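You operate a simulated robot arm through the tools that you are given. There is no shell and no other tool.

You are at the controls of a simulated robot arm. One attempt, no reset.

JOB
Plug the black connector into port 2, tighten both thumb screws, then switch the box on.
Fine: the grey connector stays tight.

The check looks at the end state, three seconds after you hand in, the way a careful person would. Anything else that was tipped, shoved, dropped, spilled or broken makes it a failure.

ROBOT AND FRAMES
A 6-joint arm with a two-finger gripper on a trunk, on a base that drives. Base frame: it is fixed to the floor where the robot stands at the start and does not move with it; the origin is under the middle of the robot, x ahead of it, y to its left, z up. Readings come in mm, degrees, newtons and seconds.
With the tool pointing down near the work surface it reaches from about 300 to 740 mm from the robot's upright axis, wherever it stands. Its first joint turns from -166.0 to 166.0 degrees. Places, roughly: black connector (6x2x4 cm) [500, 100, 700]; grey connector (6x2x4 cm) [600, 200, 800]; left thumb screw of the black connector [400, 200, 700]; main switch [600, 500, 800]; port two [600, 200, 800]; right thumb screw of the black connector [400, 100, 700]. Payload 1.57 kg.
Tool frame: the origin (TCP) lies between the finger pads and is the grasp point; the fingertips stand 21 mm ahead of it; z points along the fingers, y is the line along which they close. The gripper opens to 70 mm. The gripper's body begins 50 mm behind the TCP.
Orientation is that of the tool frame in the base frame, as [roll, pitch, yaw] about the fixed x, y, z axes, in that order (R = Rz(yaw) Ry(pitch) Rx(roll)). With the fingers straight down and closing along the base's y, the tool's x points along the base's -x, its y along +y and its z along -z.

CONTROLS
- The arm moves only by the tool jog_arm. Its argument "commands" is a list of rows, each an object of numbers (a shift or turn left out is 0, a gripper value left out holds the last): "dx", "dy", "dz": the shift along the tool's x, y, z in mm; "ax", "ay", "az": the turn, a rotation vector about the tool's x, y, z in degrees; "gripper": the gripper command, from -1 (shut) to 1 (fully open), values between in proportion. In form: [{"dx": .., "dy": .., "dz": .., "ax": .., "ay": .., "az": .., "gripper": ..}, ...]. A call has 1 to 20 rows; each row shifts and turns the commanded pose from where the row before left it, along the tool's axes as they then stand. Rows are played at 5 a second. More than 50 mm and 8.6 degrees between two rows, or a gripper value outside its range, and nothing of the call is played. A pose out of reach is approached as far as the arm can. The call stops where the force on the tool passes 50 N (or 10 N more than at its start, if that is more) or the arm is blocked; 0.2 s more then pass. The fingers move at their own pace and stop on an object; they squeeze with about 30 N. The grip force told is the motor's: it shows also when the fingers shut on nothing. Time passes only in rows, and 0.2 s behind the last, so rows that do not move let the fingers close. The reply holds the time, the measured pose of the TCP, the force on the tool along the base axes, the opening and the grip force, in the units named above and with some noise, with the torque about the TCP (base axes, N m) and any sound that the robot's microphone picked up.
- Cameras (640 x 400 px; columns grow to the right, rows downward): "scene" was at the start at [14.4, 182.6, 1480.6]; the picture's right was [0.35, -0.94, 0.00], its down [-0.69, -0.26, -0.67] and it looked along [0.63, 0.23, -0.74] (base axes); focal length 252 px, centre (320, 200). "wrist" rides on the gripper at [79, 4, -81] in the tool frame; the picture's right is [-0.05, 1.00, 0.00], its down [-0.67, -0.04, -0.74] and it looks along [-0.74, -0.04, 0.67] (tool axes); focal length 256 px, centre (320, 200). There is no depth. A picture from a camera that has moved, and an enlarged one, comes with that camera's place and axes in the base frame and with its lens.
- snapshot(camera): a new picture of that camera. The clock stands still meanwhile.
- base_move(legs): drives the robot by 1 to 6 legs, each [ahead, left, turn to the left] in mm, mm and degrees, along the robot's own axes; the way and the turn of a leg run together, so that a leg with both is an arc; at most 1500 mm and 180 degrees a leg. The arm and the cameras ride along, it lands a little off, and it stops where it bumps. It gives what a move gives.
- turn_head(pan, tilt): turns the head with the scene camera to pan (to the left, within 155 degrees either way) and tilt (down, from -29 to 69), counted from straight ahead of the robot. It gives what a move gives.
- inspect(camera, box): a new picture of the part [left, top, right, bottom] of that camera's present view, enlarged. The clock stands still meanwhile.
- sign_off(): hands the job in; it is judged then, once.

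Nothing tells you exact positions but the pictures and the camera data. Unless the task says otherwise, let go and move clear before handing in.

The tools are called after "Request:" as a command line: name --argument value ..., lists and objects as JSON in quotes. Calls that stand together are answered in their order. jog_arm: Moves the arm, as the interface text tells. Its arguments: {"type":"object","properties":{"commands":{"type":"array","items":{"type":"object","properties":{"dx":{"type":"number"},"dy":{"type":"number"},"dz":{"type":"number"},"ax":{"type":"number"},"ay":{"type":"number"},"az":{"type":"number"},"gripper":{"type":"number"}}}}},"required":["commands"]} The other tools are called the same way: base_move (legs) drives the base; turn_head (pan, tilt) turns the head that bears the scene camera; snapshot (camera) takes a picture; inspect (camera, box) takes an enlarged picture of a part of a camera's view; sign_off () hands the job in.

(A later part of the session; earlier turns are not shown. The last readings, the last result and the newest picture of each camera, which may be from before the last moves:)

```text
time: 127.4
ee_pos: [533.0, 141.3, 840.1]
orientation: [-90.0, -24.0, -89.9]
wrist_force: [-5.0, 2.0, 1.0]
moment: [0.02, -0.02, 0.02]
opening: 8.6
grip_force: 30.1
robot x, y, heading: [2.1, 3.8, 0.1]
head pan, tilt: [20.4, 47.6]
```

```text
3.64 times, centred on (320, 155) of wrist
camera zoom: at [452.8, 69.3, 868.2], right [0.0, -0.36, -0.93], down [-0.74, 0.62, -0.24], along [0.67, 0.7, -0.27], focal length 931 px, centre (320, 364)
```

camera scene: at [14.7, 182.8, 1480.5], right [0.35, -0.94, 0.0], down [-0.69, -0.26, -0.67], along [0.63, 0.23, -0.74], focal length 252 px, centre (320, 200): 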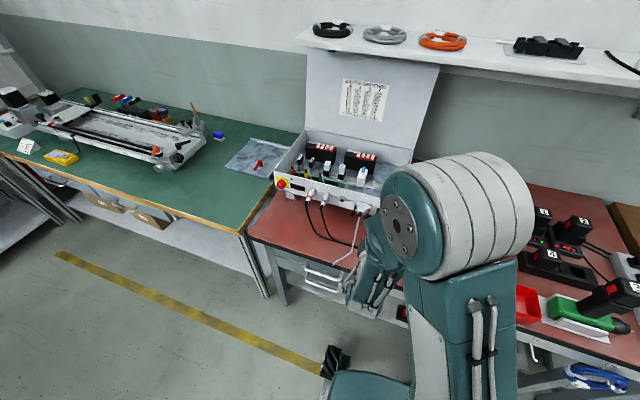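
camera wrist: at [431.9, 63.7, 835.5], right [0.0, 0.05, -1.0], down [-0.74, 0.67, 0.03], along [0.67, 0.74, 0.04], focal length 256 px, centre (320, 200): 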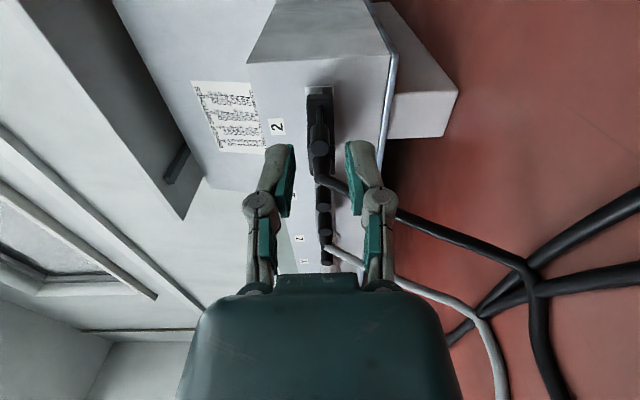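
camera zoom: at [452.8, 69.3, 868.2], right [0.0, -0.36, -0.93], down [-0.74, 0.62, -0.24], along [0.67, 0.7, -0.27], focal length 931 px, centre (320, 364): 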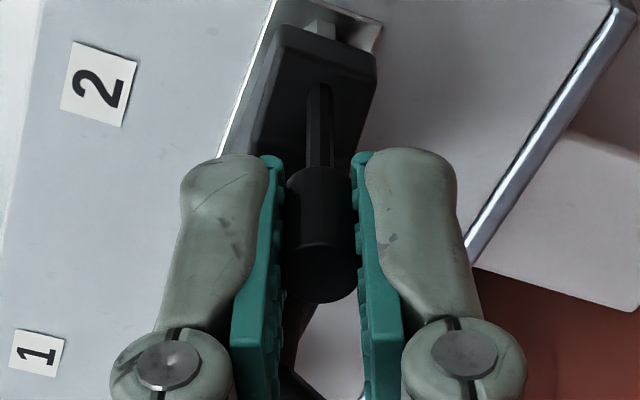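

Request:
jog_arm --commands '[{"az": 8}, {"az": 8}, {"az": 8}, {"dx": 0}]'

Request:
jog_arm --commands '[{"az": 8}, {"az": 8}, {"az": 8}, {"az": 8}, {"dx": 0}]'

Request:
inspect --camera "wrist" --box '[256, 90, 384, 210]'

```text
time: 128.4
ee_pos: [531.9, 143.7, 840.6]
orientation: [-90.0, 0.0, -90.0]
wrist_force: [-8.0, 2.7, 2.6]
moment: [-0.01, -0.04, 0.14]
opening: 8.5
grip_force: 30.3
robot x, y, heading: [-1.3, 1.0, 0.2]
head pan, tilt: [20.4, 47.6]
```

```text
time: 129.2
ee_pos: [533.2, 143.4, 840.9]
orientation: [-90.2, 20.0, -89.9]
wrist_force: [-1.5, -0.4, 17.6]
moment: [-6.79, 5.88, 3.09]
opening: 8.8
grip_force: 30.4
robot x, y, heading: [-6.8, -2.8, -0.1]
head pan, tilt: [20.4, 47.6]
stopped in row 4: the force on the tool passed its limit at 72 N (the readings are from after the stop); the commanded pose is now the measured one
```

```text
3.33 times, centred on (320, 150) of wrist
camera zoom: at [452.8, 70.2, 809.5], right [-0.01, 0.39, -0.92], down [-0.75, 0.61, 0.26], along [0.67, 0.69, 0.29], focal length 853 px, centre (320, 367)
```

zoom: 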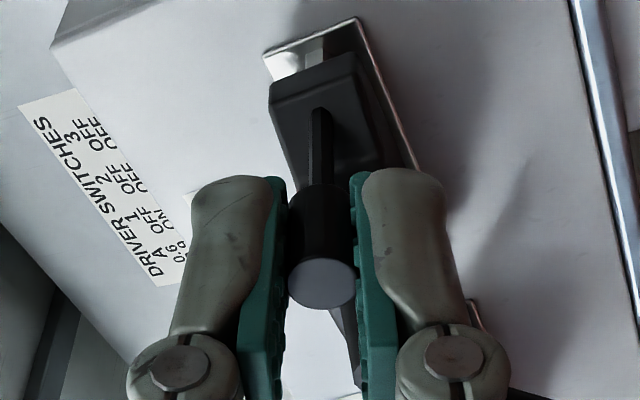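

The wrist camera came down onto the motor beside it (force limit hit). I'll open the fingers, rotate straight back off and check that nothing moved.

Request:
jog_arm --commands '[{"gripper": -0.45}, {"az": -5}, {"az": -8}, {"az": -8}, {"dx": 0}]'

Request:
snapshot --camera "scene"

Request:
inspect --camera "scene" --box '[380, 230, 476, 310]'

Request:
inspect --camera "wrist" --box '[240, 60, 400, 200]'

```text
time: 130.4
ee_pos: [533.2, 140.4, 840.2]
orientation: [-90.0, -0.3, -90.0]
wrist_force: [0.2, 0.3, 0.0]
moment: [0.0, 0.01, 0.01]
opening: 19.4
grip_force: 0.0
robot x, y, heading: [2.7, -2.2, -0.0]
head pan, tilt: [20.4, 47.6]
```

```text
taken
camera scene: at [15.8, 182.3, 1480.6], right [0.35, -0.94, 0.0], down [-0.69, -0.26, -0.67], along [0.63, 0.23, -0.74], focal length 252 px, centre (320, 200)
```

scene: 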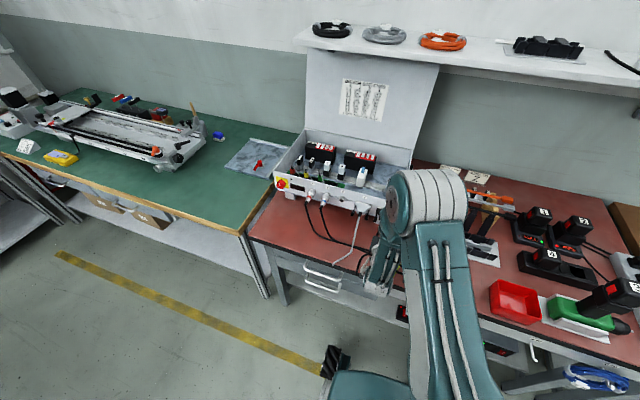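

```text
5.00 times, centred on (428, 270) of scene
camera zoom: at [15.8, 182.3, 1480.6], right [0.35, -0.94, 0.0], down [-0.69, -0.26, -0.67], along [0.63, 0.23, -0.74], focal length 1258 px, centre (-220, -150)
```

zoom: 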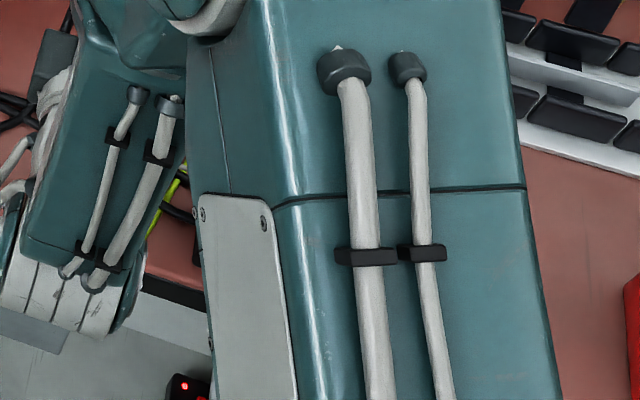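

```text
2.86 times, centred on (320, 130) of wrist
camera zoom: at [453.4, 62.5, 837.5], right [0.0, 0.05, -1.0], down [-0.74, 0.67, 0.03], along [0.67, 0.74, 0.04], focal length 731 px, centre (320, 400)
```

zoom: 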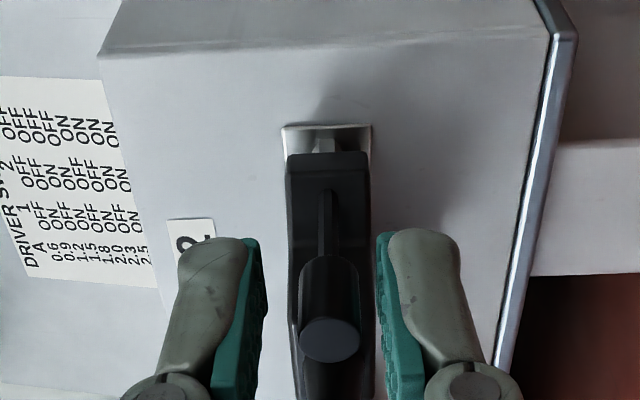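

The plug hasn't moved. For the left screw, this tool orientation keeps the camera well clear of the motor, so I'll do that one first and back off to line up on it.

Request:
jog_arm --commands '[{"gripper": -0.3, "dz": -20}, {"dz": -25}, {"dz": -20}, {"dx": -25, "dy": 0.8}, {"dx": -24.5, "dy": 0.7}, {"dx": 0}]'

Request:
snapshot --camera "wrist"

Request:
inspect --camera "wrist" --box '[260, 60, 388, 180]'

Request:
inspect --camera "wrist" --box '[288, 60, 352, 140]'

```text
time: 131.8
ee_pos: [469.2, 191.3, 839.7]
orientation: [-90.0, -0.2, -90.0]
wrist_force: [-0.4, 0.3, 0.3]
moment: [-0.01, 0.0, 0.02]
opening: 24.4
grip_force: 0.1
robot x, y, heading: [-0.4, 3.1, -0.3]
head pan, tilt: [20.4, 47.6]
```

```text
taken
camera wrist: at [388.3, 112.4, 836.0], right [0.0, 0.05, -1.0], down [-0.74, 0.67, 0.03], along [0.67, 0.74, 0.04], focal length 256 px, centre (320, 200)
```

wrist: 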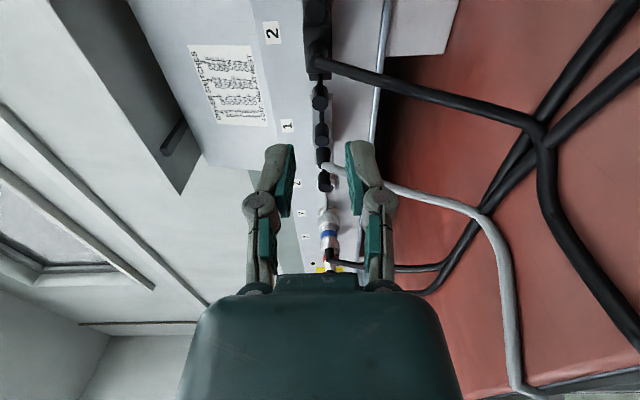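

```text
3.33 times, centred on (324, 120) of wrist
camera zoom: at [388.3, 112.4, 836.0], right [0.0, 0.05, -1.0], down [-0.74, 0.67, 0.03], along [0.67, 0.74, 0.04], focal length 853 px, centre (307, 467)
```

zoom: 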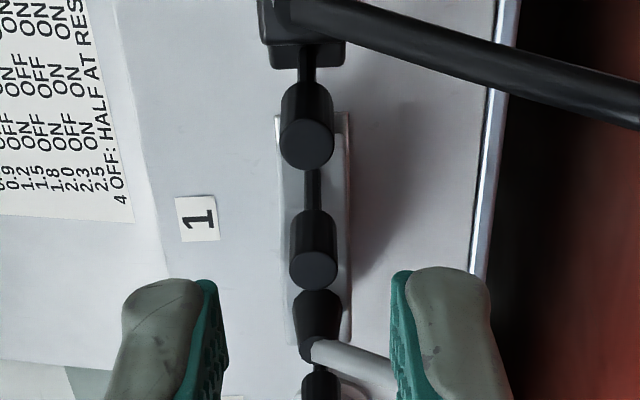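

```text
5.00 times, centred on (320, 100) of wrist
camera zoom: at [388.3, 112.4, 836.0], right [0.0, 0.05, -1.0], down [-0.74, 0.67, 0.03], along [0.67, 0.74, 0.04], focal length 1280 px, centre (320, 700)
```

zoom: 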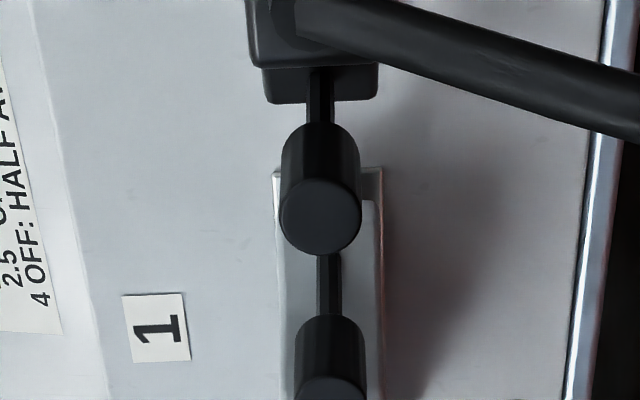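

Request:
jog_arm --commands '[{"dx": 1.5, "dz": 20}, {"dz": 22}, {"dx": 0}]'

Request:
inspect --camera "wrist" --box '[272, 100, 368, 180]'

```text
time: 132.6
ee_pos: [510.6, 189.3, 840.3]
orientation: [-90.0, -0.2, -90.0]
wrist_force: [0.1, -0.4, 0.1]
moment: [-0.03, 0.0, 0.02]
opening: 24.6
grip_force: 0.1
robot x, y, heading: [3.3, 0.8, -0.2]
head pan, tilt: [20.4, 47.6]
```

```text
5.00 times, centred on (320, 140) of wrist
camera zoom: at [430.8, 110.8, 836.2], right [0.0, 0.05, -1.0], down [-0.74, 0.67, 0.03], along [0.67, 0.74, 0.04], focal length 1280 px, centre (320, 500)
```

zoom: 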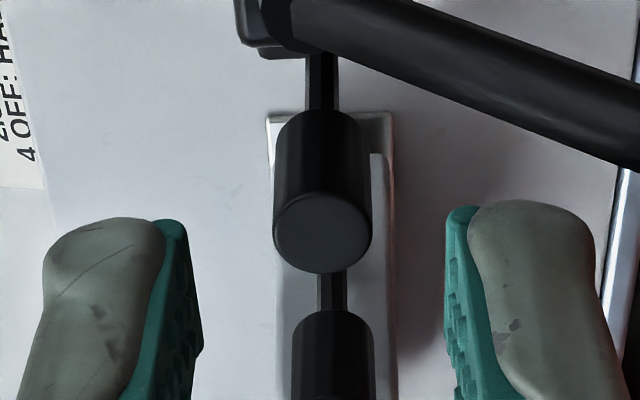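

Request:
jog_arm --commands '[{"dz": 11}, {"dz": 11}, {"gripper": -0.48}, {"az": -8}, {"az": -8}, {"az": -8}, {"az": -8}, {"az": -8}, {"az": -8}, {"dx": 0}]'

Request:
inspect --camera "wrist" --box '[256, 100, 384, 210]'

```text
time: 134.8
ee_pos: [533.4, 189.5, 840.0]
orientation: [-90.0, -48.2, -90.0]
wrist_force: [-0.1, 0.5, 0.0]
moment: [-0.02, -0.02, -0.02]
opening: 18.3
grip_force: 0.0
robot x, y, heading: [-2.0, -3.1, -0.1]
head pan, tilt: [20.4, 47.6]
```

```text
3.64 times, centred on (320, 155) of wrist
camera zoom: at [452.5, 134.1, 895.7], right [0.0, -0.71, -0.7], down [-0.74, 0.47, -0.47], along [0.67, 0.52, -0.53], focal length 931 px, centre (320, 364)
```

zoom: 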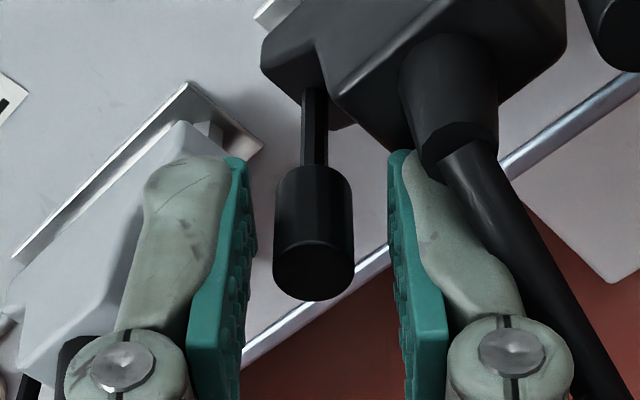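

Request:
jog_arm --commands '[{"gripper": -1}, {"gripper": -1}, {"gripper": -1}]'

Request:
jog_arm --commands '[{"az": 8}, {"az": 8}, {"az": 8}, {"dx": 0}]'

Request:
jog_arm --commands '[{"az": 8}, {"az": 8}, {"az": 8}, {"dx": 0}]'

Request:
jog_arm --commands '[{"az": 8}, {"az": 8}, {"az": 8}, {"dx": 0}]'

Request:
jog_arm --commands '[{"az": 8}, {"az": 8}, {"az": 8}, {"dx": 0}]'

Request:
inspect --camera "wrist" --box '[256, 90, 384, 210]'

```text
time: 135.6
ee_pos: [532.5, 189.6, 839.8]
orientation: [-89.8, -48.2, -90.1]
wrist_force: [-1.2, 4.4, 5.3]
moment: [-0.01, -0.03, 0.13]
opening: 8.6
grip_force: 30.2
robot x, y, heading: [1.1, -1.7, -0.2]
head pan, tilt: [20.4, 47.6]
```

```text
time: 136.6
ee_pos: [532.3, 190.6, 840.2]
orientation: [-90.0, -24.1, -90.1]
wrist_force: [-0.1, 9.8, 6.4]
moment: [0.01, -0.11, 0.1]
opening: 8.7
grip_force: 29.7
robot x, y, heading: [0.3, -3.9, 0.1]
head pan, tilt: [20.4, 47.6]
```

```text
time: 137.6
ee_pos: [533.0, 189.7, 840.2]
orientation: [-90.0, -0.2, -90.1]
wrist_force: [0.0, 12.4, 6.4]
moment: [0.03, -0.15, 0.25]
opening: 8.7
grip_force: 29.8
robot x, y, heading: [-4.3, -0.9, 0.1]
head pan, tilt: [20.4, 47.6]
```

```text
time: 138.6
ee_pos: [534.2, 188.7, 841.4]
orientation: [-90.0, 23.9, -90.1]
wrist_force: [2.2, 11.1, 6.8]
moment: [0.02, -0.19, 0.4]
opening: 8.7
grip_force: 30.2
robot x, y, heading: [-3.5, 0.4, -0.1]
head pan, tilt: [20.4, 47.6]
```

```text
time: 139.6
ee_pos: [533.2, 189.7, 839.0]
orientation: [-90.0, 47.9, -89.8]
wrist_force: [-0.5, 11.3, 5.8]
moment: [0.0, -0.16, 0.19]
opening: 8.8
grip_force: 30.1
robot x, y, heading: [-3.1, -2.5, -0.0]
head pan, tilt: [20.4, 47.6]
```

```text
3.33 times, centred on (320, 150) of wrist
camera zoom: at [452.5, 140.3, 777.9], right [0.0, 0.78, -0.63], down [-0.74, 0.42, 0.52], along [0.67, 0.47, 0.58], focal length 853 px, centre (320, 367)
```

zoom: 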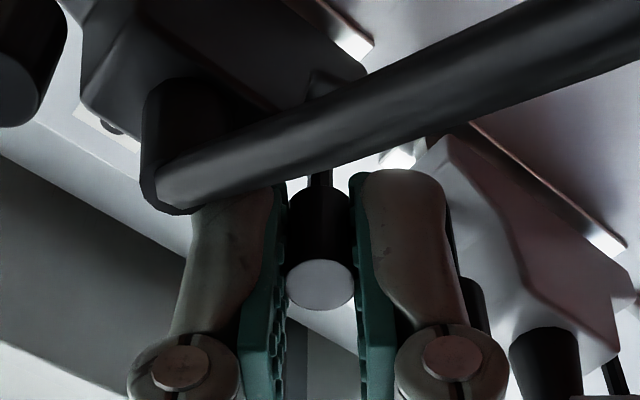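

One 96° stroke done with very little resistance. There is some side load, so I'll nudge the axis (+0.8 mm y, +0.5 mm z), reset and continue.

Request:
jog_arm --commands '[{"gripper": -0.48}, {"dx": -0.9, "dy": 0.26}, {"az": -8}, {"az": -8}, {"az": -8}, {"az": -8}, {"az": -8}, {"az": -8}, {"az": -8}, {"az": -8}, {"az": -8}, {"az": -8}, {"az": -8}, {"az": -8}, {"gripper": -1}, {"gripper": -1}, {"gripper": -1}]'

Request:
jog_arm --commands '[{"az": 8}, {"az": 8}, {"az": 8}, {"az": 8}, {"az": 8}, {"az": 8}, {"dx": 0}]'

Request:
jog_arm --commands '[{"az": 8}, {"az": 8}, {"az": 8}, {"az": 8}, {"az": 8}, {"az": 8}, {"dx": 0}]'

```text
time: 143.2
ee_pos: [532.2, 189.7, 840.6]
orientation: [-90.1, -48.3, -90.0]
wrist_force: [-2.6, -2.0, -0.8]
moment: [0.03, 0.04, 0.0]
opening: 8.5
grip_force: 30.2
robot x, y, heading: [-0.5, -0.6, 0.1]
head pan, tilt: [20.4, 47.6]
```

```text
time: 144.8
ee_pos: [532.3, 189.2, 839.9]
orientation: [-90.0, -0.2, -90.1]
wrist_force: [-6.4, -1.4, 0.1]
moment: [0.03, 0.01, -0.11]
opening: 8.9
grip_force: 30.6
robot x, y, heading: [-2.0, 0.5, 0.1]
head pan, tilt: [20.4, 47.6]
```

```text
time: 146.4
ee_pos: [532.1, 189.6, 840.0]
orientation: [-90.2, 47.8, -90.1]
wrist_force: [-7.5, -4.0, -1.1]
moment: [-0.02, -0.06, 0.02]
opening: 8.7
grip_force: 30.7
robot x, y, heading: [-2.4, 2.1, 0.1]
head pan, tilt: [20.4, 47.6]
```

Request:
inspect --camera "wrist" --box '[256, 90, 384, 210]'

Request:
inspect --camera "wrist" --box '[280, 130, 360, 190]'

```text
3.33 times, centred on (320, 150) of wrist
camera zoom: at [452.3, 140.7, 778.4], right [0.0, 0.78, -0.63], down [-0.74, 0.42, 0.52], along [0.67, 0.47, 0.58], focal length 853 px, centre (320, 367)
```

zoom: 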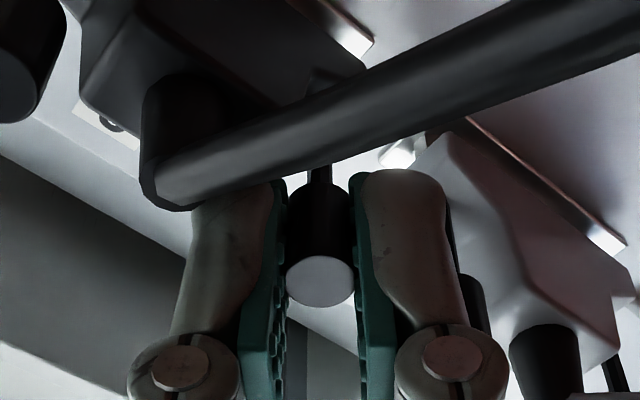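

```text
6.67 times, centred on (320, 160) of wrist
camera zoom: at [452.3, 140.7, 778.4], right [0.0, 0.78, -0.63], down [-0.74, 0.42, 0.52], along [0.67, 0.47, 0.58], focal length 1707 px, centre (320, 467)
```

zoom: 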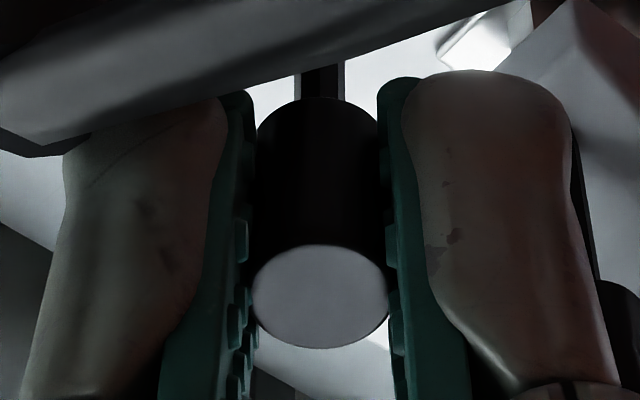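

Request:
jog_arm --commands '[{"gripper": -0.55}, {"az": -8}, {"az": -8}, {"az": -8}, {"az": -8}, {"az": -8}, {"az": -8}, {"az": -8}, {"az": -8}, {"az": -8}, {"az": -8}, {"az": -8}, {"az": -8}, {"az": -4}, {"gripper": -1}, {"gripper": -1}]'

Request:
jog_arm --commands '[{"az": 8}, {"az": 8}, {"az": 8}, {"az": 8}, {"az": 8}, {"az": 8}, {"az": 8}, {"az": 8}, {"az": 8}, {"az": 8}, {"az": 8}, {"az": 8}, {"az": 8}]'

Request:
jog_arm --commands '[{"gripper": -0.55}, {"az": -8}, {"az": -8}, {"az": -8}, {"az": -8}, {"az": -8}, {"az": -8}, {"az": -8}, {"az": -8}, {"az": -8}, {"az": -8}, {"az": -8}, {"az": -8}, {"az": -8}, {"gripper": -1}, {"gripper": -1}]'

Request:
jog_arm --commands '[{"az": 8}, {"az": 8}, {"az": 8}, {"az": 8}, {"az": 8}, {"az": 8}, {"az": 8}, {"az": 8}, {"az": 8}, {"az": 8}, {"az": 8}, {"az": 8}, {"az": 8}]'

```text
time: 149.8
ee_pos: [534.0, 190.0, 839.6]
orientation: [-90.1, -52.3, -89.9]
wrist_force: [-0.8, -1.6, -0.2]
moment: [0.02, 0.0, 0.0]
opening: 8.6
grip_force: 30.0
robot x, y, heading: [0.6, 1.0, 0.0]
head pan, tilt: [20.4, 47.6]
```

```text
time: 152.6
ee_pos: [532.5, 189.7, 840.7]
orientation: [-90.1, 51.8, -90.1]
wrist_force: [6.4, -6.5, -3.3]
moment: [0.04, 0.13, -0.21]
opening: 8.4
grip_force: 30.1
robot x, y, heading: [0.7, 2.9, -0.2]
head pan, tilt: [20.4, 47.6]
```

```text
time: 156.0
ee_pos: [532.7, 189.7, 838.9]
orientation: [-90.0, -52.2, -89.9]
wrist_force: [-0.7, -0.9, -1.5]
moment: [-0.03, 0.02, -0.05]
opening: 8.8
grip_force: 30.4
robot x, y, heading: [-1.2, -1.1, -0.1]
head pan, tilt: [20.4, 47.6]
```

```text
time: 158.8
ee_pos: [532.9, 190.1, 840.4]
orientation: [-90.1, 51.9, -90.0]
wrist_force: [-2.5, 0.7, 0.9]
moment: [-0.05, -0.03, 0.05]
opening: 8.4
grip_force: 30.0
robot x, y, heading: [0.7, -1.0, 0.1]
head pan, tilt: [20.4, 47.6]
```

Request:
inspect --camera "wrist" --box '[280, 130, 360, 190]'

Request:
jog_arm --commands '[{"gripper": -0.55}, {"az": -8}, {"az": -8}, {"az": -8}, {"az": -8}, {"az": -8}, {"az": -8}, {"az": -8}, {"az": -8}, {"az": -8}, {"az": -8}, {"az": -8}, {"az": -8}, {"az": -8}, {"gripper": -1}, {"gripper": -1}]'

Request:
jog_arm --commands '[{"az": 8}, {"az": 8}, {"az": 8}, {"az": 8}, {"az": 8}, {"az": 8}]'

Request:
jog_arm --commands '[{"az": 8}, {"az": 8}, {"az": 8}, {"az": 8}, {"az": 8}, {"az": 8}, {"az": 8}]'

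```text
6.67 times, centred on (320, 160) of wrist
camera zoom: at [452.5, 145.3, 775.1], right [0.0, 0.82, -0.57], down [-0.74, 0.38, 0.55], along [0.67, 0.43, 0.61], focal length 1707 px, centre (320, 467)
```

zoom: 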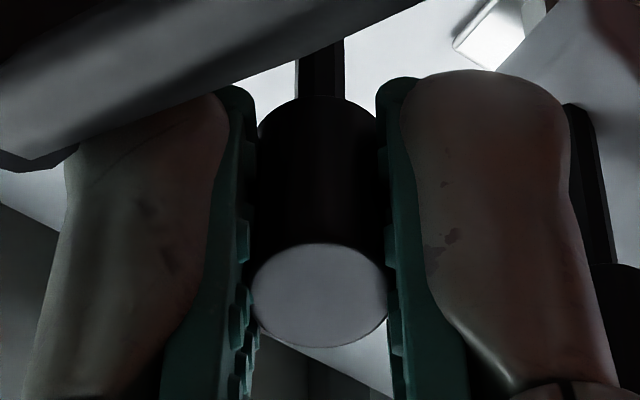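

```text
time: 162.2
ee_pos: [531.6, 189.3, 840.3]
orientation: [-90.1, -52.3, -90.0]
wrist_force: [-1.9, -0.9, 0.1]
moment: [0.0, 0.04, 0.01]
opening: 8.6
grip_force: 30.5
robot x, y, heading: [2.1, 1.1, -0.1]
head pan, tilt: [20.4, 47.6]
```

```text
time: 163.6
ee_pos: [533.0, 189.6, 840.4]
orientation: [-90.1, -4.0, -90.0]
wrist_force: [-1.1, -1.7, -4.5]
moment: [-0.08, 0.08, -0.06]
opening: 8.8
grip_force: 29.6
robot x, y, heading: [1.1, -0.2, -0.1]
head pan, tilt: [20.4, 47.6]
```

```text
time: 165.2
ee_pos: [532.7, 190.0, 840.8]
orientation: [-90.0, 51.8, -90.0]
wrist_force: [-1.9, 2.6, 0.8]
moment: [-0.08, 0.03, 0.04]
opening: 8.4
grip_force: 29.8
robot x, y, heading: [-1.7, -5.2, -0.1]
head pan, tilt: [20.4, 47.6]
```

The resisting torque has risen to about −0.08 Nm, so the left screw seems to be coming tight. I'll do another stroke to confirm.

Request:
jog_arm --commands '[{"gripper": -0.55}, {"az": -8}, {"az": -8}, {"az": -8}, {"az": -8}, {"az": -8}, {"az": -8}, {"az": -8}, {"az": -8}, {"az": -8}, {"az": -8}, {"az": -8}, {"az": -8}, {"az": -8}, {"gripper": -1}, {"gripper": -1}]'

Request:
jog_arm --commands '[{"az": 8}, {"az": 8}]'

Request:
jog_arm --commands '[{"az": 8}, {"az": 8}, {"az": 8}, {"az": 8}]'

Request:
jog_arm --commands '[{"az": 8}, {"az": 8}, {"az": 8}, {"az": 8}, {"az": 8}, {"az": 8}, {"az": 8}]'

```text
time: 168.6
ee_pos: [531.6, 189.7, 839.8]
orientation: [-90.0, -52.4, -90.1]
wrist_force: [-0.5, -0.7, 0.4]
moment: [0.01, 0.03, -0.01]
opening: 8.3
grip_force: 29.4
robot x, y, heading: [1.5, -2.3, 0.1]
head pan, tilt: [20.4, 47.6]
```

```text
time: 169.2
ee_pos: [532.7, 189.9, 841.2]
orientation: [-90.1, -36.2, -89.9]
wrist_force: [-2.1, -2.7, -1.1]
moment: [-0.07, 0.03, -0.05]
opening: 8.6
grip_force: 29.8
robot x, y, heading: [-0.5, -1.5, -0.1]
head pan, tilt: [20.4, 47.6]
```

```text
time: 170.2
ee_pos: [531.8, 190.1, 841.0]
orientation: [-90.1, -4.1, -90.1]
wrist_force: [-1.0, -1.4, -3.6]
moment: [-0.05, 0.08, 0.0]
opening: 8.8
grip_force: 29.9
robot x, y, heading: [1.4, -2.8, -0.3]
head pan, tilt: [20.4, 47.6]
```

```text
time: 171.8
ee_pos: [533.5, 190.2, 839.9]
orientation: [-89.9, 51.8, -90.0]
wrist_force: [-1.6, 0.0, 1.5]
moment: [-0.06, -0.06, 0.01]
opening: 8.2
grip_force: 29.9
robot x, y, heading: [2.3, 2.0, -0.0]
head pan, tilt: [20.4, 47.6]
```

Request:
jog_arm --commands '[{"gripper": -0.55}, {"az": -8}, {"az": -8}, {"az": -8}, {"az": -8}, {"az": -8}, {"az": -8}, {"az": -8}, {"az": -8}, {"az": -8}, {"az": -8}, {"az": -8}, {"az": -8}, {"az": -8}, {"gripper": -1}, {"gripper": -1}]'

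Request:
jog_arm --commands '[{"az": 8}, {"az": 8}, {"az": 8}, {"az": 8}, {"az": 8}, {"az": 8}, {"az": 8}, {"az": 8}, {"az": 8}, {"az": 8}, {"az": 8}, {"az": 8}, {"az": 8}]'

Request:
jog_arm --commands '[{"gripper": -0.55}, {"az": -8}, {"az": -8}, {"az": -8}, {"az": -8}, {"az": -8}, {"az": -8}, {"az": -8}, {"az": -8}, {"az": -8}, {"az": -8}, {"az": -8}, {"az": -8}, {"az": -8}, {"gripper": -1}, {"gripper": -1}]'

Request:
jog_arm --commands '[{"az": 8}, {"az": 8}, {"az": 8}, {"az": 8}, {"az": 8}, {"az": 8}, {"az": 8}, {"az": 8}, {"az": 8}, {"az": 8}, {"az": 8}, {"az": 8}, {"az": 8}]'

Request:
inspect --camera "wrist" --box '[280, 130, 360, 190]'

```text
time: 175.2
ee_pos: [532.7, 189.5, 840.0]
orientation: [-90.0, -52.3, -90.0]
wrist_force: [-1.7, 0.8, 0.1]
moment: [-0.01, 0.0, 0.01]
opening: 8.5
grip_force: 29.8
robot x, y, heading: [1.6, -1.0, 0.0]
head pan, tilt: [20.4, 47.6]
```

```text
time: 178.0
ee_pos: [531.7, 190.1, 839.8]
orientation: [-90.0, 51.8, -90.1]
wrist_force: [-3.0, 0.7, 0.6]
moment: [-0.1, -0.04, 0.02]
opening: 8.4
grip_force: 29.9
robot x, y, heading: [-3.3, -2.8, -0.0]
head pan, tilt: [20.4, 47.6]
```

```text
time: 181.4
ee_pos: [533.2, 189.9, 839.1]
orientation: [-90.0, -52.4, -90.0]
wrist_force: [-1.8, -0.3, 0.3]
moment: [-0.04, -0.03, -0.04]
opening: 8.5
grip_force: 30.3
robot x, y, heading: [1.0, -0.7, -0.2]
head pan, tilt: [20.4, 47.6]
```

```text
time: 184.2
ee_pos: [533.4, 189.8, 839.3]
orientation: [-90.0, 51.9, -89.9]
wrist_force: [-1.8, 1.1, 0.6]
moment: [-0.1, 0.01, 0.02]
opening: 8.4
grip_force: 29.9
robot x, y, heading: [2.1, 3.6, 0.0]
head pan, tilt: [20.4, 47.6]
```

```text
6.67 times, centred on (320, 160) of wrist
camera zoom: at [452.6, 145.2, 774.9], right [0.0, 0.82, -0.57], down [-0.74, 0.38, 0.55], along [0.67, 0.43, 0.61], focal length 1707 px, centre (320, 467)
```

zoom: 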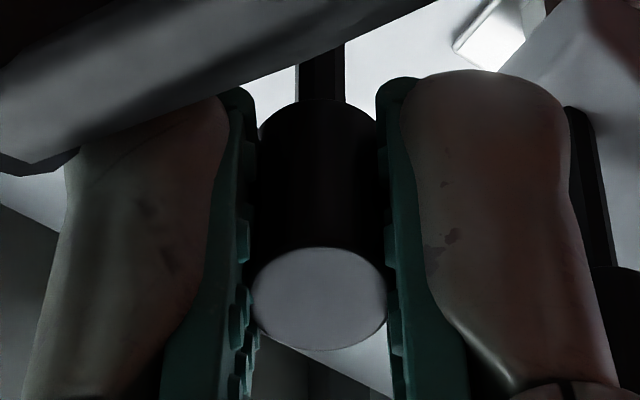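

Request:
jog_arm --commands '[{"gripper": -0.48}, {"az": -8}, {"az": -8}, {"az": -8}, {"az": -8}, {"az": -8}, {"az": -8}, {"az": -8}, {"az": -8}, {"az": -8}, {"az": -8}, {"az": -8}, {"az": -8}, {"az": -8}, {"dx": 0}]'

Request:
inspect --camera "wrist" --box '[300, 120, 340, 185]'

Request:
inspect --camera "wrist" --box '[304, 140, 336, 160]'

```text
time: 187.4
ee_pos: [532.2, 190.7, 840.0]
orientation: [-90.0, -52.4, -90.1]
wrist_force: [-0.9, 0.1, 0.0]
moment: [-0.01, -0.03, -0.01]
opening: 18.2
grip_force: 0.1
robot x, y, heading: [3.0, -1.2, -0.2]
head pan, tilt: [20.4, 47.6]
```

```text
6.15 times, centred on (320, 152) of wrist
camera zoom: at [452.7, 138.9, 900.1], right [0.0, -0.76, -0.65], down [-0.74, 0.44, -0.51], along [0.67, 0.49, -0.56], focal length 1575 px, centre (320, 492)
```

zoom: 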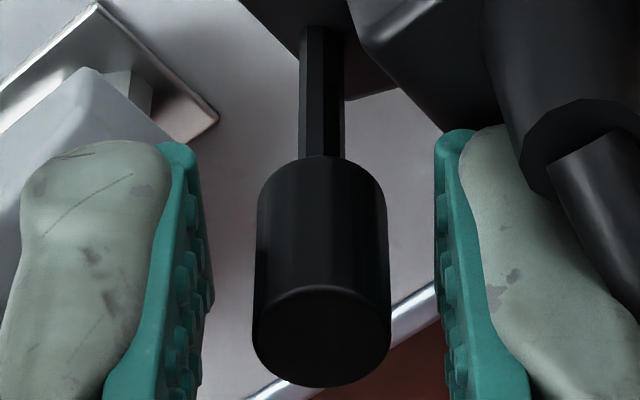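

```text
16.00 times, centred on (320, 150) of wrist
camera zoom: at [452.7, 138.9, 900.1], right [0.0, -0.76, -0.65], down [-0.74, 0.44, -0.51], along [0.67, 0.49, -0.56], focal length 4096 px, centre (320, 1000)
```

zoom: 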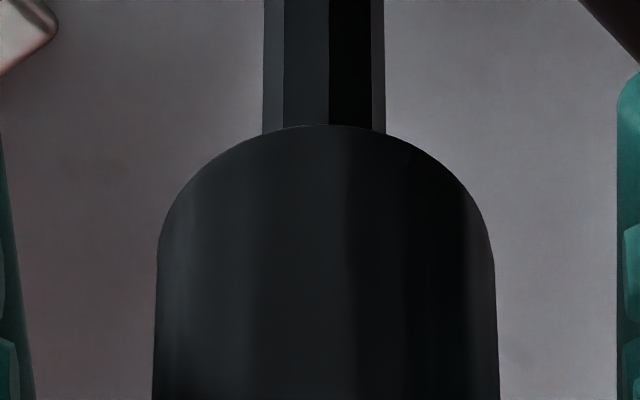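

The shaft's facets make a good rotation marker. I'll do one more stroke and compare.

Request:
jog_arm --commands '[{"gripper": -1}, {"gripper": -1}, {"az": 8}, {"az": 8}, {"az": 8}, {"az": 8}, {"az": 8}, {"az": 8}, {"az": 8}, {"az": 8}, {"az": 8}, {"az": 8}, {"az": 8}, {"az": 8}, {"az": 8}]'

Request:
jog_arm --commands '[{"gripper": -0.48}, {"az": -8}, {"az": -8}, {"az": -8}, {"az": -8}, {"az": -8}, {"az": -8}, {"az": -8}, {"az": -8}, {"az": -8}, {"az": -8}, {"az": -8}, {"az": -8}, {"az": -8}, {"dx": 0}]'

Request:
inspect --camera "wrist" --box '[304, 140, 336, 160]'

```text
time: 190.6
ee_pos: [531.4, 189.5, 839.8]
orientation: [-90.0, 51.9, -90.1]
wrist_force: [-0.1, 0.8, -0.2]
moment: [-0.11, 0.02, 0.04]
opening: 8.4
grip_force: 30.0
robot x, y, heading: [2.2, 0.6, 0.1]
head pan, tilt: [20.4, 47.6]
```

```text
time: 193.8
ee_pos: [532.8, 189.5, 840.6]
orientation: [-89.9, -52.2, -90.1]
wrist_force: [-0.3, 0.4, -0.1]
moment: [-0.01, 0.02, -0.03]
opening: 18.0
grip_force: 0.0
robot x, y, heading: [0.1, 1.2, 0.0]
head pan, tilt: [20.4, 47.6]
```

```text
16.00 times, centred on (320, 150) of wrist
camera zoom: at [452.6, 139.1, 900.2], right [0.0, -0.76, -0.65], down [-0.74, 0.44, -0.51], along [0.67, 0.49, -0.56], focal length 4096 px, centre (320, 1000)
```

zoom: 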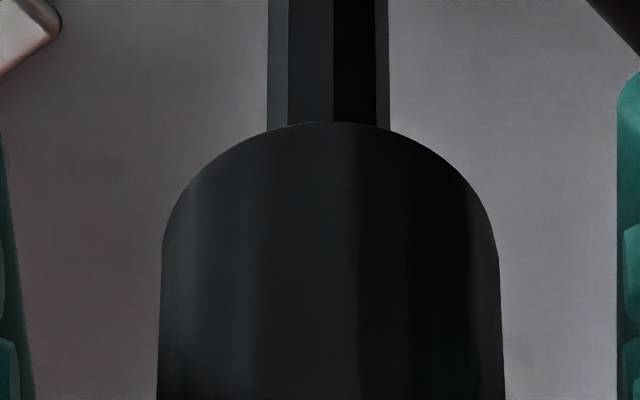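

The facets are unchanged after a full stroke, so the left screw is tight and the fingers just slip. Now the right screw, staying in a roll range that keeps the camera above the motor.

Request:
jog_arm --commands '[{"dz": -20}, {"dz": -22}, {"dz": -20}, {"az": 8}, {"az": 8}, {"az": 8}, {"az": 8}, {"az": 8}, {"az": 8}, {"az": 4.2}, {"dx": 24, "gripper": -0.3}, {"dx": 23}, {"dx": 0}]'

Request:
snapshot --camera "wrist"

Request:
inspect --camera "wrist" --box '[288, 60, 352, 140]'

```text
time: 196.6
ee_pos: [470.0, 142.2, 841.1]
orientation: [-90.0, 0.0, -89.9]
wrist_force: [-0.4, -0.2, -0.9]
moment: [0.0, 0.03, -0.01]
opening: 24.4
grip_force: 0.0
robot x, y, heading: [-0.3, 3.5, 0.3]
head pan, tilt: [20.4, 47.6]
```

```text
taken
camera wrist: at [390.4, 64.7, 836.2], right [0.0, 0.05, -1.0], down [-0.74, 0.67, 0.04], along [0.67, 0.74, 0.04], focal length 256 px, centre (320, 200)
```

wrist: 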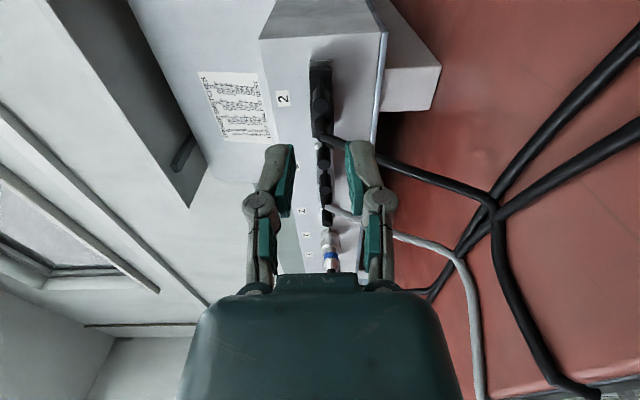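

```text
5.00 times, centred on (320, 100) of wrist
camera zoom: at [390.4, 64.7, 836.2], right [0.0, 0.05, -1.0], down [-0.74, 0.67, 0.04], along [0.67, 0.74, 0.04], focal length 1280 px, centre (320, 700)
```

zoom: 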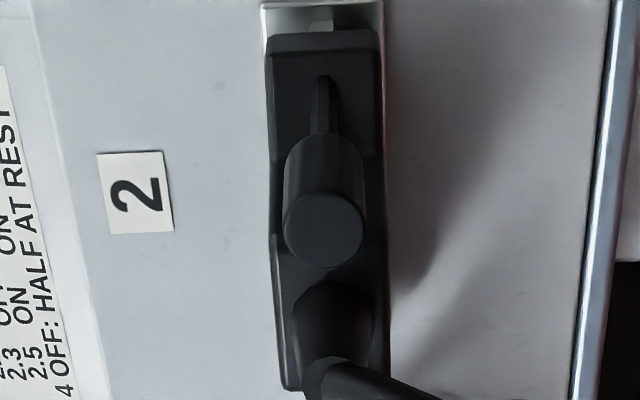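

Request:
jog_arm --commands '[{"dx": 0.95, "dy": 0.35, "dz": 20}, {"dz": 20}, {"dx": 0}]'

Request:
inspect --camera "wrist" --box '[272, 100, 368, 180]'

```text
time: 197.4
ee_pos: [511.7, 141.3, 840.2]
orientation: [-90.0, 0.0, -89.9]
wrist_force: [-0.3, 0.7, -0.3]
moment: [0.0, 0.0, -0.02]
opening: 24.7
grip_force: 0.0
robot x, y, heading: [-0.8, -0.2, 0.2]
head pan, tilt: [20.4, 47.6]
```

```text
5.00 times, centred on (320, 140) of wrist
camera zoom: at [430.5, 63.8, 836.2], right [0.0, 0.05, -1.0], down [-0.74, 0.67, 0.04], along [0.67, 0.74, 0.04], focal length 1280 px, centre (320, 500)
```

zoom: 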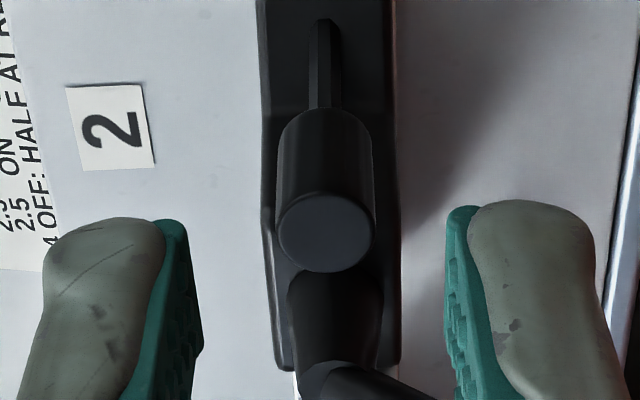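

Request:
jog_arm --commands '[{"dy": 0.5, "dz": 11}, {"dz": 11}, {"gripper": -0.48}, {"az": -8}, {"az": -8}, {"az": -8}, {"az": -8}, {"az": -8}, {"az": -8}, {"az": -4}, {"dx": 0}]'

Request:
inspect --camera "wrist" --box '[304, 140, 336, 160]'

Request:
inspect --camera "wrist" --box '[280, 120, 360, 190]'

```text
time: 199.8
ee_pos: [532.5, 142.0, 839.6]
orientation: [-90.0, -52.1, -90.0]
wrist_force: [-0.2, -0.3, -0.2]
moment: [0.01, 0.0, 0.02]
opening: 18.4
grip_force: 0.1
robot x, y, heading: [0.7, -2.0, 0.0]
head pan, tilt: [20.4, 47.6]
```

```text
16.00 times, centred on (320, 150) of wrist
camera zoom: at [452.4, 90.9, 899.4], right [0.0, -0.76, -0.66], down [-0.74, 0.44, -0.5], along [0.67, 0.49, -0.56], focal length 4096 px, centre (320, 1000)
```

zoom: 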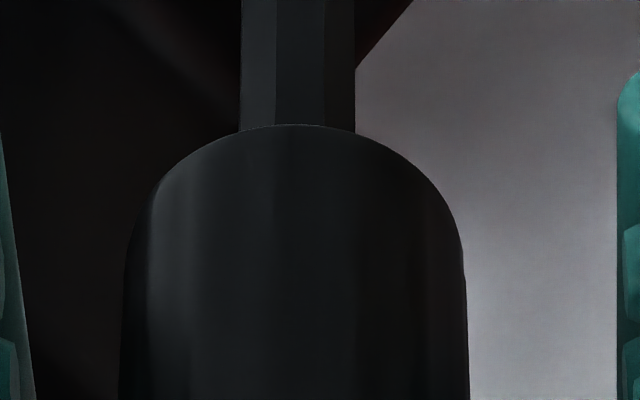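

```text
5.71 times, centred on (320, 155) of wrist
camera zoom: at [452.4, 90.9, 899.4], right [0.0, -0.76, -0.66], down [-0.74, 0.44, -0.5], along [0.67, 0.49, -0.56], focal length 1463 px, centre (320, 457)
```

zoom: 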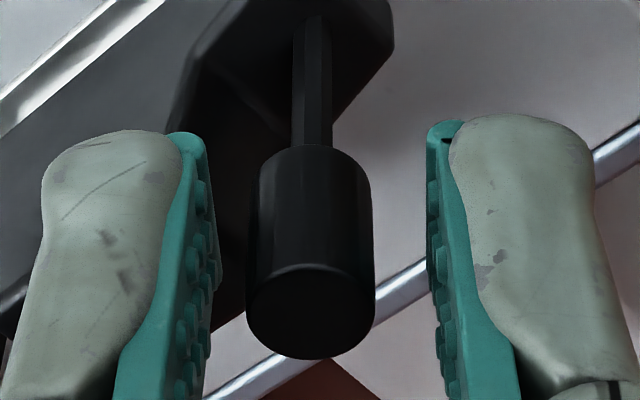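

Request:
jog_arm --commands '[{"dy": -0.6}, {"gripper": -1}, {"gripper": -1}, {"az": 8}, {"az": 8}, {"az": 8}, {"az": 8}, {"az": 8}, {"az": 8}, {"az": 8}]'

Request:
jog_arm --commands '[{"gripper": -0.5}, {"az": -8}, {"az": -8}, {"az": -8}, {"az": -8}, {"az": -8}, {"az": -8}, {"az": -8}, {"gripper": -1}, {"gripper": -1}, {"az": 8}, {"az": 8}, {"az": 8}, {"az": 8}, {"az": 8}, {"az": 8}, {"az": 8}]'

Request:
jog_arm --commands '[{"gripper": -0.5}, {"az": -8}, {"az": -8}, {"az": -8}, {"az": -8}, {"az": -8}, {"az": -8}, {"az": -8}, {"gripper": -1}, {"gripper": -1}, {"az": 8}, {"az": 8}, {"az": 8}, {"az": 8}, {"az": 8}, {"az": 8}, {"az": 8}]'

Request:
jog_arm --commands '[{"gripper": -0.5}, {"az": -8}, {"az": -8}, {"az": -8}, {"az": -8}, {"az": -8}, {"az": -8}, {"az": -8}, {"gripper": -1}, {"gripper": -1}, {"az": 8}, {"az": 8}, {"az": 8}, {"az": 8}, {"az": 8}, {"az": 8}, {"az": 8}]'

```text
time: 202.0
ee_pos: [533.2, 142.4, 840.9]
orientation: [-90.1, 4.0, -90.0]
wrist_force: [-3.7, 0.6, 4.7]
moment: [0.04, -0.07, 0.06]
opening: 8.8
grip_force: 30.2
robot x, y, heading: [-0.8, 2.6, -0.1]
head pan, tilt: [20.4, 47.6]
```

```text
time: 205.6
ee_pos: [531.8, 142.3, 840.5]
orientation: [-90.0, 4.2, -90.1]
wrist_force: [-3.3, 4.1, 2.9]
moment: [0.03, -0.04, 0.15]
opening: 8.4
grip_force: 30.1
robot x, y, heading: [0.7, 0.3, -0.2]
head pan, tilt: [20.4, 47.6]
```

```text
time: 209.2
ee_pos: [531.9, 142.7, 840.8]
orientation: [-90.0, 4.1, -90.0]
wrist_force: [-10.5, 0.4, 3.0]
moment: [0.03, -0.06, 0.13]
opening: 8.6
grip_force: 30.6
robot x, y, heading: [-0.4, 0.8, -0.3]
head pan, tilt: [20.4, 47.6]
```

```text
time: 212.8
ee_pos: [533.5, 141.7, 840.4]
orientation: [-90.1, 4.2, -90.0]
wrist_force: [-3.8, 4.1, 5.3]
moment: [0.01, -0.08, -0.02]
opening: 8.9
grip_force: 30.2
robot x, y, heading: [3.4, -3.1, -0.0]
head pan, tilt: [20.4, 47.6]
```

Request:
jog_arm --commands '[{"gripper": -0.5}, {"az": -8}, {"az": -8}, {"az": -8}, {"az": -8}, {"az": -8}, {"az": -8}, {"az": -8}, {"gripper": -1}, {"gripper": -1}, {"az": 8}, {"az": 8}, {"az": 8}, {"az": 8}, {"az": 8}, {"az": 8}, {"az": 8}]'

Request:
jog_arm --commands '[{"gripper": -0.5}, {"az": -8}, {"az": -8}, {"az": -8}, {"az": -8}, {"az": -8}, {"az": -8}, {"az": -8}, {"gripper": -1}, {"gripper": -1}, {"az": 8}, {"az": 8}, {"az": 8}, {"az": 8}, {"az": 8}, {"az": 8}, {"az": 8}]'

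Request:
jog_arm --commands '[{"gripper": -0.5}, {"az": -8}, {"az": -8}, {"az": -8}, {"az": -8}, {"az": -8}, {"az": -8}, {"az": -8}, {"gripper": -1}, {"gripper": -1}, {"az": 8}, {"az": 8}, {"az": 8}, {"az": 8}, {"az": 8}, {"az": 8}, {"az": 8}]'

Request:
jog_arm --commands '[{"gripper": -0.5}, {"az": -8}, {"az": -8}, {"az": -8}, {"az": -8}, {"az": -8}, {"az": -8}, {"az": -8}, {"gripper": -1}, {"gripper": -1}, {"az": 8}, {"az": 8}, {"az": 8}, {"az": 8}, {"az": 8}, {"az": 8}, {"az": 8}]'

```text
time: 216.4
ee_pos: [532.3, 142.3, 838.9]
orientation: [-90.0, 4.1, -90.1]
wrist_force: [-8.7, 5.8, 4.7]
moment: [0.02, -0.09, 0.04]
opening: 8.9
grip_force: 30.0
robot x, y, heading: [2.1, -1.1, -0.0]
head pan, tilt: [20.4, 47.6]
```

```text
time: 220.0
ee_pos: [532.5, 141.9, 840.2]
orientation: [-89.9, 4.1, -90.1]
wrist_force: [1.9, 1.4, 3.6]
moment: [-0.01, -0.07, 0.0]
opening: 8.5
grip_force: 30.2
robot x, y, heading: [-0.9, -4.4, -0.0]
head pan, tilt: [20.4, 47.6]
```

```text
time: 223.6
ee_pos: [532.7, 142.9, 840.9]
orientation: [-90.0, 4.2, -90.0]
wrist_force: [2.2, 0.2, 2.1]
moment: [0.02, -0.04, 0.0]
opening: 8.4
grip_force: 30.7
robot x, y, heading: [3.4, 1.3, 0.2]
head pan, tilt: [20.4, 47.6]
```

```text
time: 227.2
ee_pos: [530.8, 143.2, 839.2]
orientation: [-90.0, 4.1, -90.1]
wrist_force: [-0.5, -0.2, 1.1]
moment: [-0.02, -0.05, -0.02]
opening: 8.6
grip_force: 30.2
robot x, y, heading: [0.5, -0.3, -0.1]
head pan, tilt: [20.4, 47.6]
```

Request:
jog_arm --commands '[{"gripper": -0.5}, {"az": -8}, {"az": -8}, {"az": -8}, {"az": -8}, {"az": -8}, {"az": -8}, {"az": -8}, {"dx": 0}]'

Request:
inspect --camera "wrist" --box '[304, 140, 336, 160]'

Request:
jog_arm --commands '[{"gripper": -1}, {"gripper": -1}, {"az": 8}, {"az": 8}, {"az": 8}, {"az": 8}, {"az": 8}, {"az": 8}, {"az": 8}]'

Request:
jog_arm --commands '[{"gripper": -0.5}, {"az": -8}, {"az": -8}, {"az": -8}, {"az": -8}, {"az": -8}, {"az": -8}, {"az": -8}, {"dx": 0}]'

Request:
inspect --camera "wrist" --box '[304, 140, 336, 160]'

```text
time: 229.2
ee_pos: [532.3, 143.7, 840.3]
orientation: [-90.0, -52.1, -90.0]
wrist_force: [-0.3, 0.5, 0.0]
moment: [0.0, 0.0, -0.02]
opening: 17.7
grip_force: 0.0
robot x, y, heading: [0.4, -0.8, 0.1]
head pan, tilt: [20.4, 47.6]
```

```text
16.00 times, centred on (320, 150) of wrist
camera zoom: at [452.5, 91.6, 899.4], right [0.0, -0.76, -0.66], down [-0.74, 0.44, -0.5], along [0.67, 0.49, -0.56], focal length 4096 px, centre (320, 1000)
```

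zoom: 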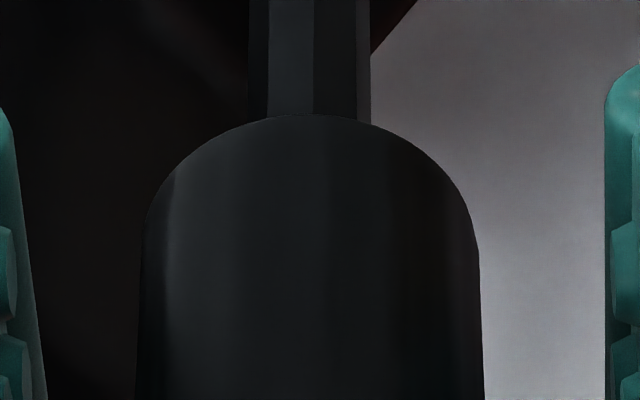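

```text
time: 231.2
ee_pos: [532.4, 142.0, 839.8]
orientation: [-90.0, 4.1, -90.2]
wrist_force: [0.8, 0.1, 2.7]
moment: [-0.02, -0.05, -0.05]
opening: 8.5
grip_force: 29.9
robot x, y, heading: [-0.1, -0.2, 0.1]
head pan, tilt: [20.4, 47.6]
```

```text
time: 233.2
ee_pos: [532.9, 143.0, 840.5]
orientation: [-90.0, -52.2, -90.0]
wrist_force: [-0.7, -0.6, -0.6]
moment: [0.03, 0.0, -0.03]
opening: 17.5
grip_force: 0.0
robot x, y, heading: [0.4, 4.8, -0.2]
head pan, tilt: [20.4, 47.6]
```

```text
16.00 times, centred on (320, 150) of wrist
camera zoom: at [452.6, 91.6, 899.8], right [0.0, -0.76, -0.66], down [-0.74, 0.44, -0.5], along [0.67, 0.49, -0.56], focal length 4096 px, centre (320, 1000)
```

zoom: 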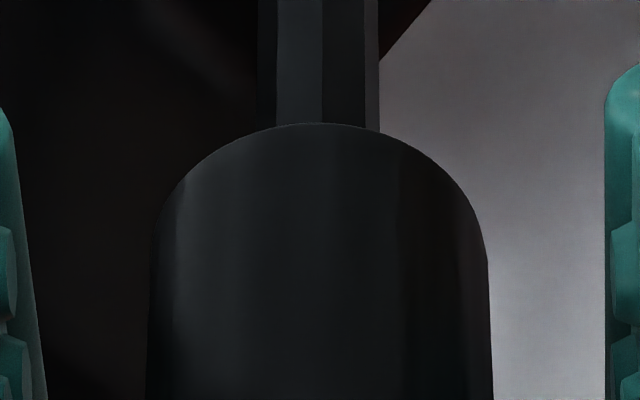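

The facets now match the tight left screw's and didn't move on the last stroke. I'll confirm with one more stroke and a torque reading mid-way.

Request:
jog_arm --commands '[{"gripper": -1}, {"gripper": -1}, {"gripper": -1}, {"az": 8}, {"az": 8}]'

Request:
jog_arm --commands '[{"az": 8}, {"az": 8}]'

Request:
jog_arm --commands '[{"az": 8}, {"az": 8}, {"az": 8}]'

Request:
jog_arm --commands '[{"gripper": -0.5}, {"az": -8}, {"az": -8}, {"az": -8}, {"az": -8}, {"az": -8}, {"az": -8}, {"az": -8}, {"dx": 0}]'

Request:
inspect --camera "wrist" --box '[304, 140, 336, 160]'

```text
time: 234.4
ee_pos: [532.4, 143.3, 839.9]
orientation: [-90.0, -36.0, -90.0]
wrist_force: [-1.3, 2.0, 1.5]
moment: [-0.1, -0.01, 0.05]
opening: 8.5
grip_force: 29.8
robot x, y, heading: [-1.9, 0.3, 0.1]
head pan, tilt: [20.4, 47.6]
```

```text
time: 235.0
ee_pos: [532.3, 141.1, 840.3]
orientation: [-90.0, -20.0, -90.0]
wrist_force: [-2.7, 1.8, 3.3]
moment: [0.06, 0.01, 0.08]
opening: 8.5
grip_force: 29.9
robot x, y, heading: [6.2, 0.9, 0.0]
head pan, tilt: [20.4, 47.6]
```

```text
time: 235.8
ee_pos: [532.5, 142.8, 840.7]
orientation: [-89.9, 4.0, -89.9]
wrist_force: [-4.7, 1.9, 5.0]
moment: [-0.02, -0.09, 0.04]
opening: 8.5
grip_force: 30.2
robot x, y, heading: [2.5, 2.5, -0.1]
head pan, tilt: [20.4, 47.6]
```

```text
time: 237.8
ee_pos: [531.7, 142.2, 838.8]
orientation: [-90.0, -52.1, -90.0]
wrist_force: [-0.8, -0.8, 0.6]
moment: [-0.02, 0.0, 0.0]
opening: 17.7
grip_force: 0.0
robot x, y, heading: [0.1, -0.4, -0.0]
head pan, tilt: [20.4, 47.6]
```

```text
16.00 times, centred on (320, 150) of wrist
camera zoom: at [452.6, 91.7, 899.5], right [0.0, -0.76, -0.66], down [-0.74, 0.44, -0.5], along [0.67, 0.49, -0.56], focal length 4096 px, centre (320, 1000)
```

zoom: 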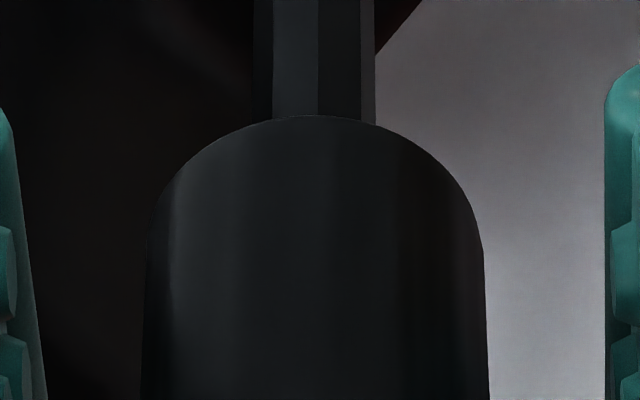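

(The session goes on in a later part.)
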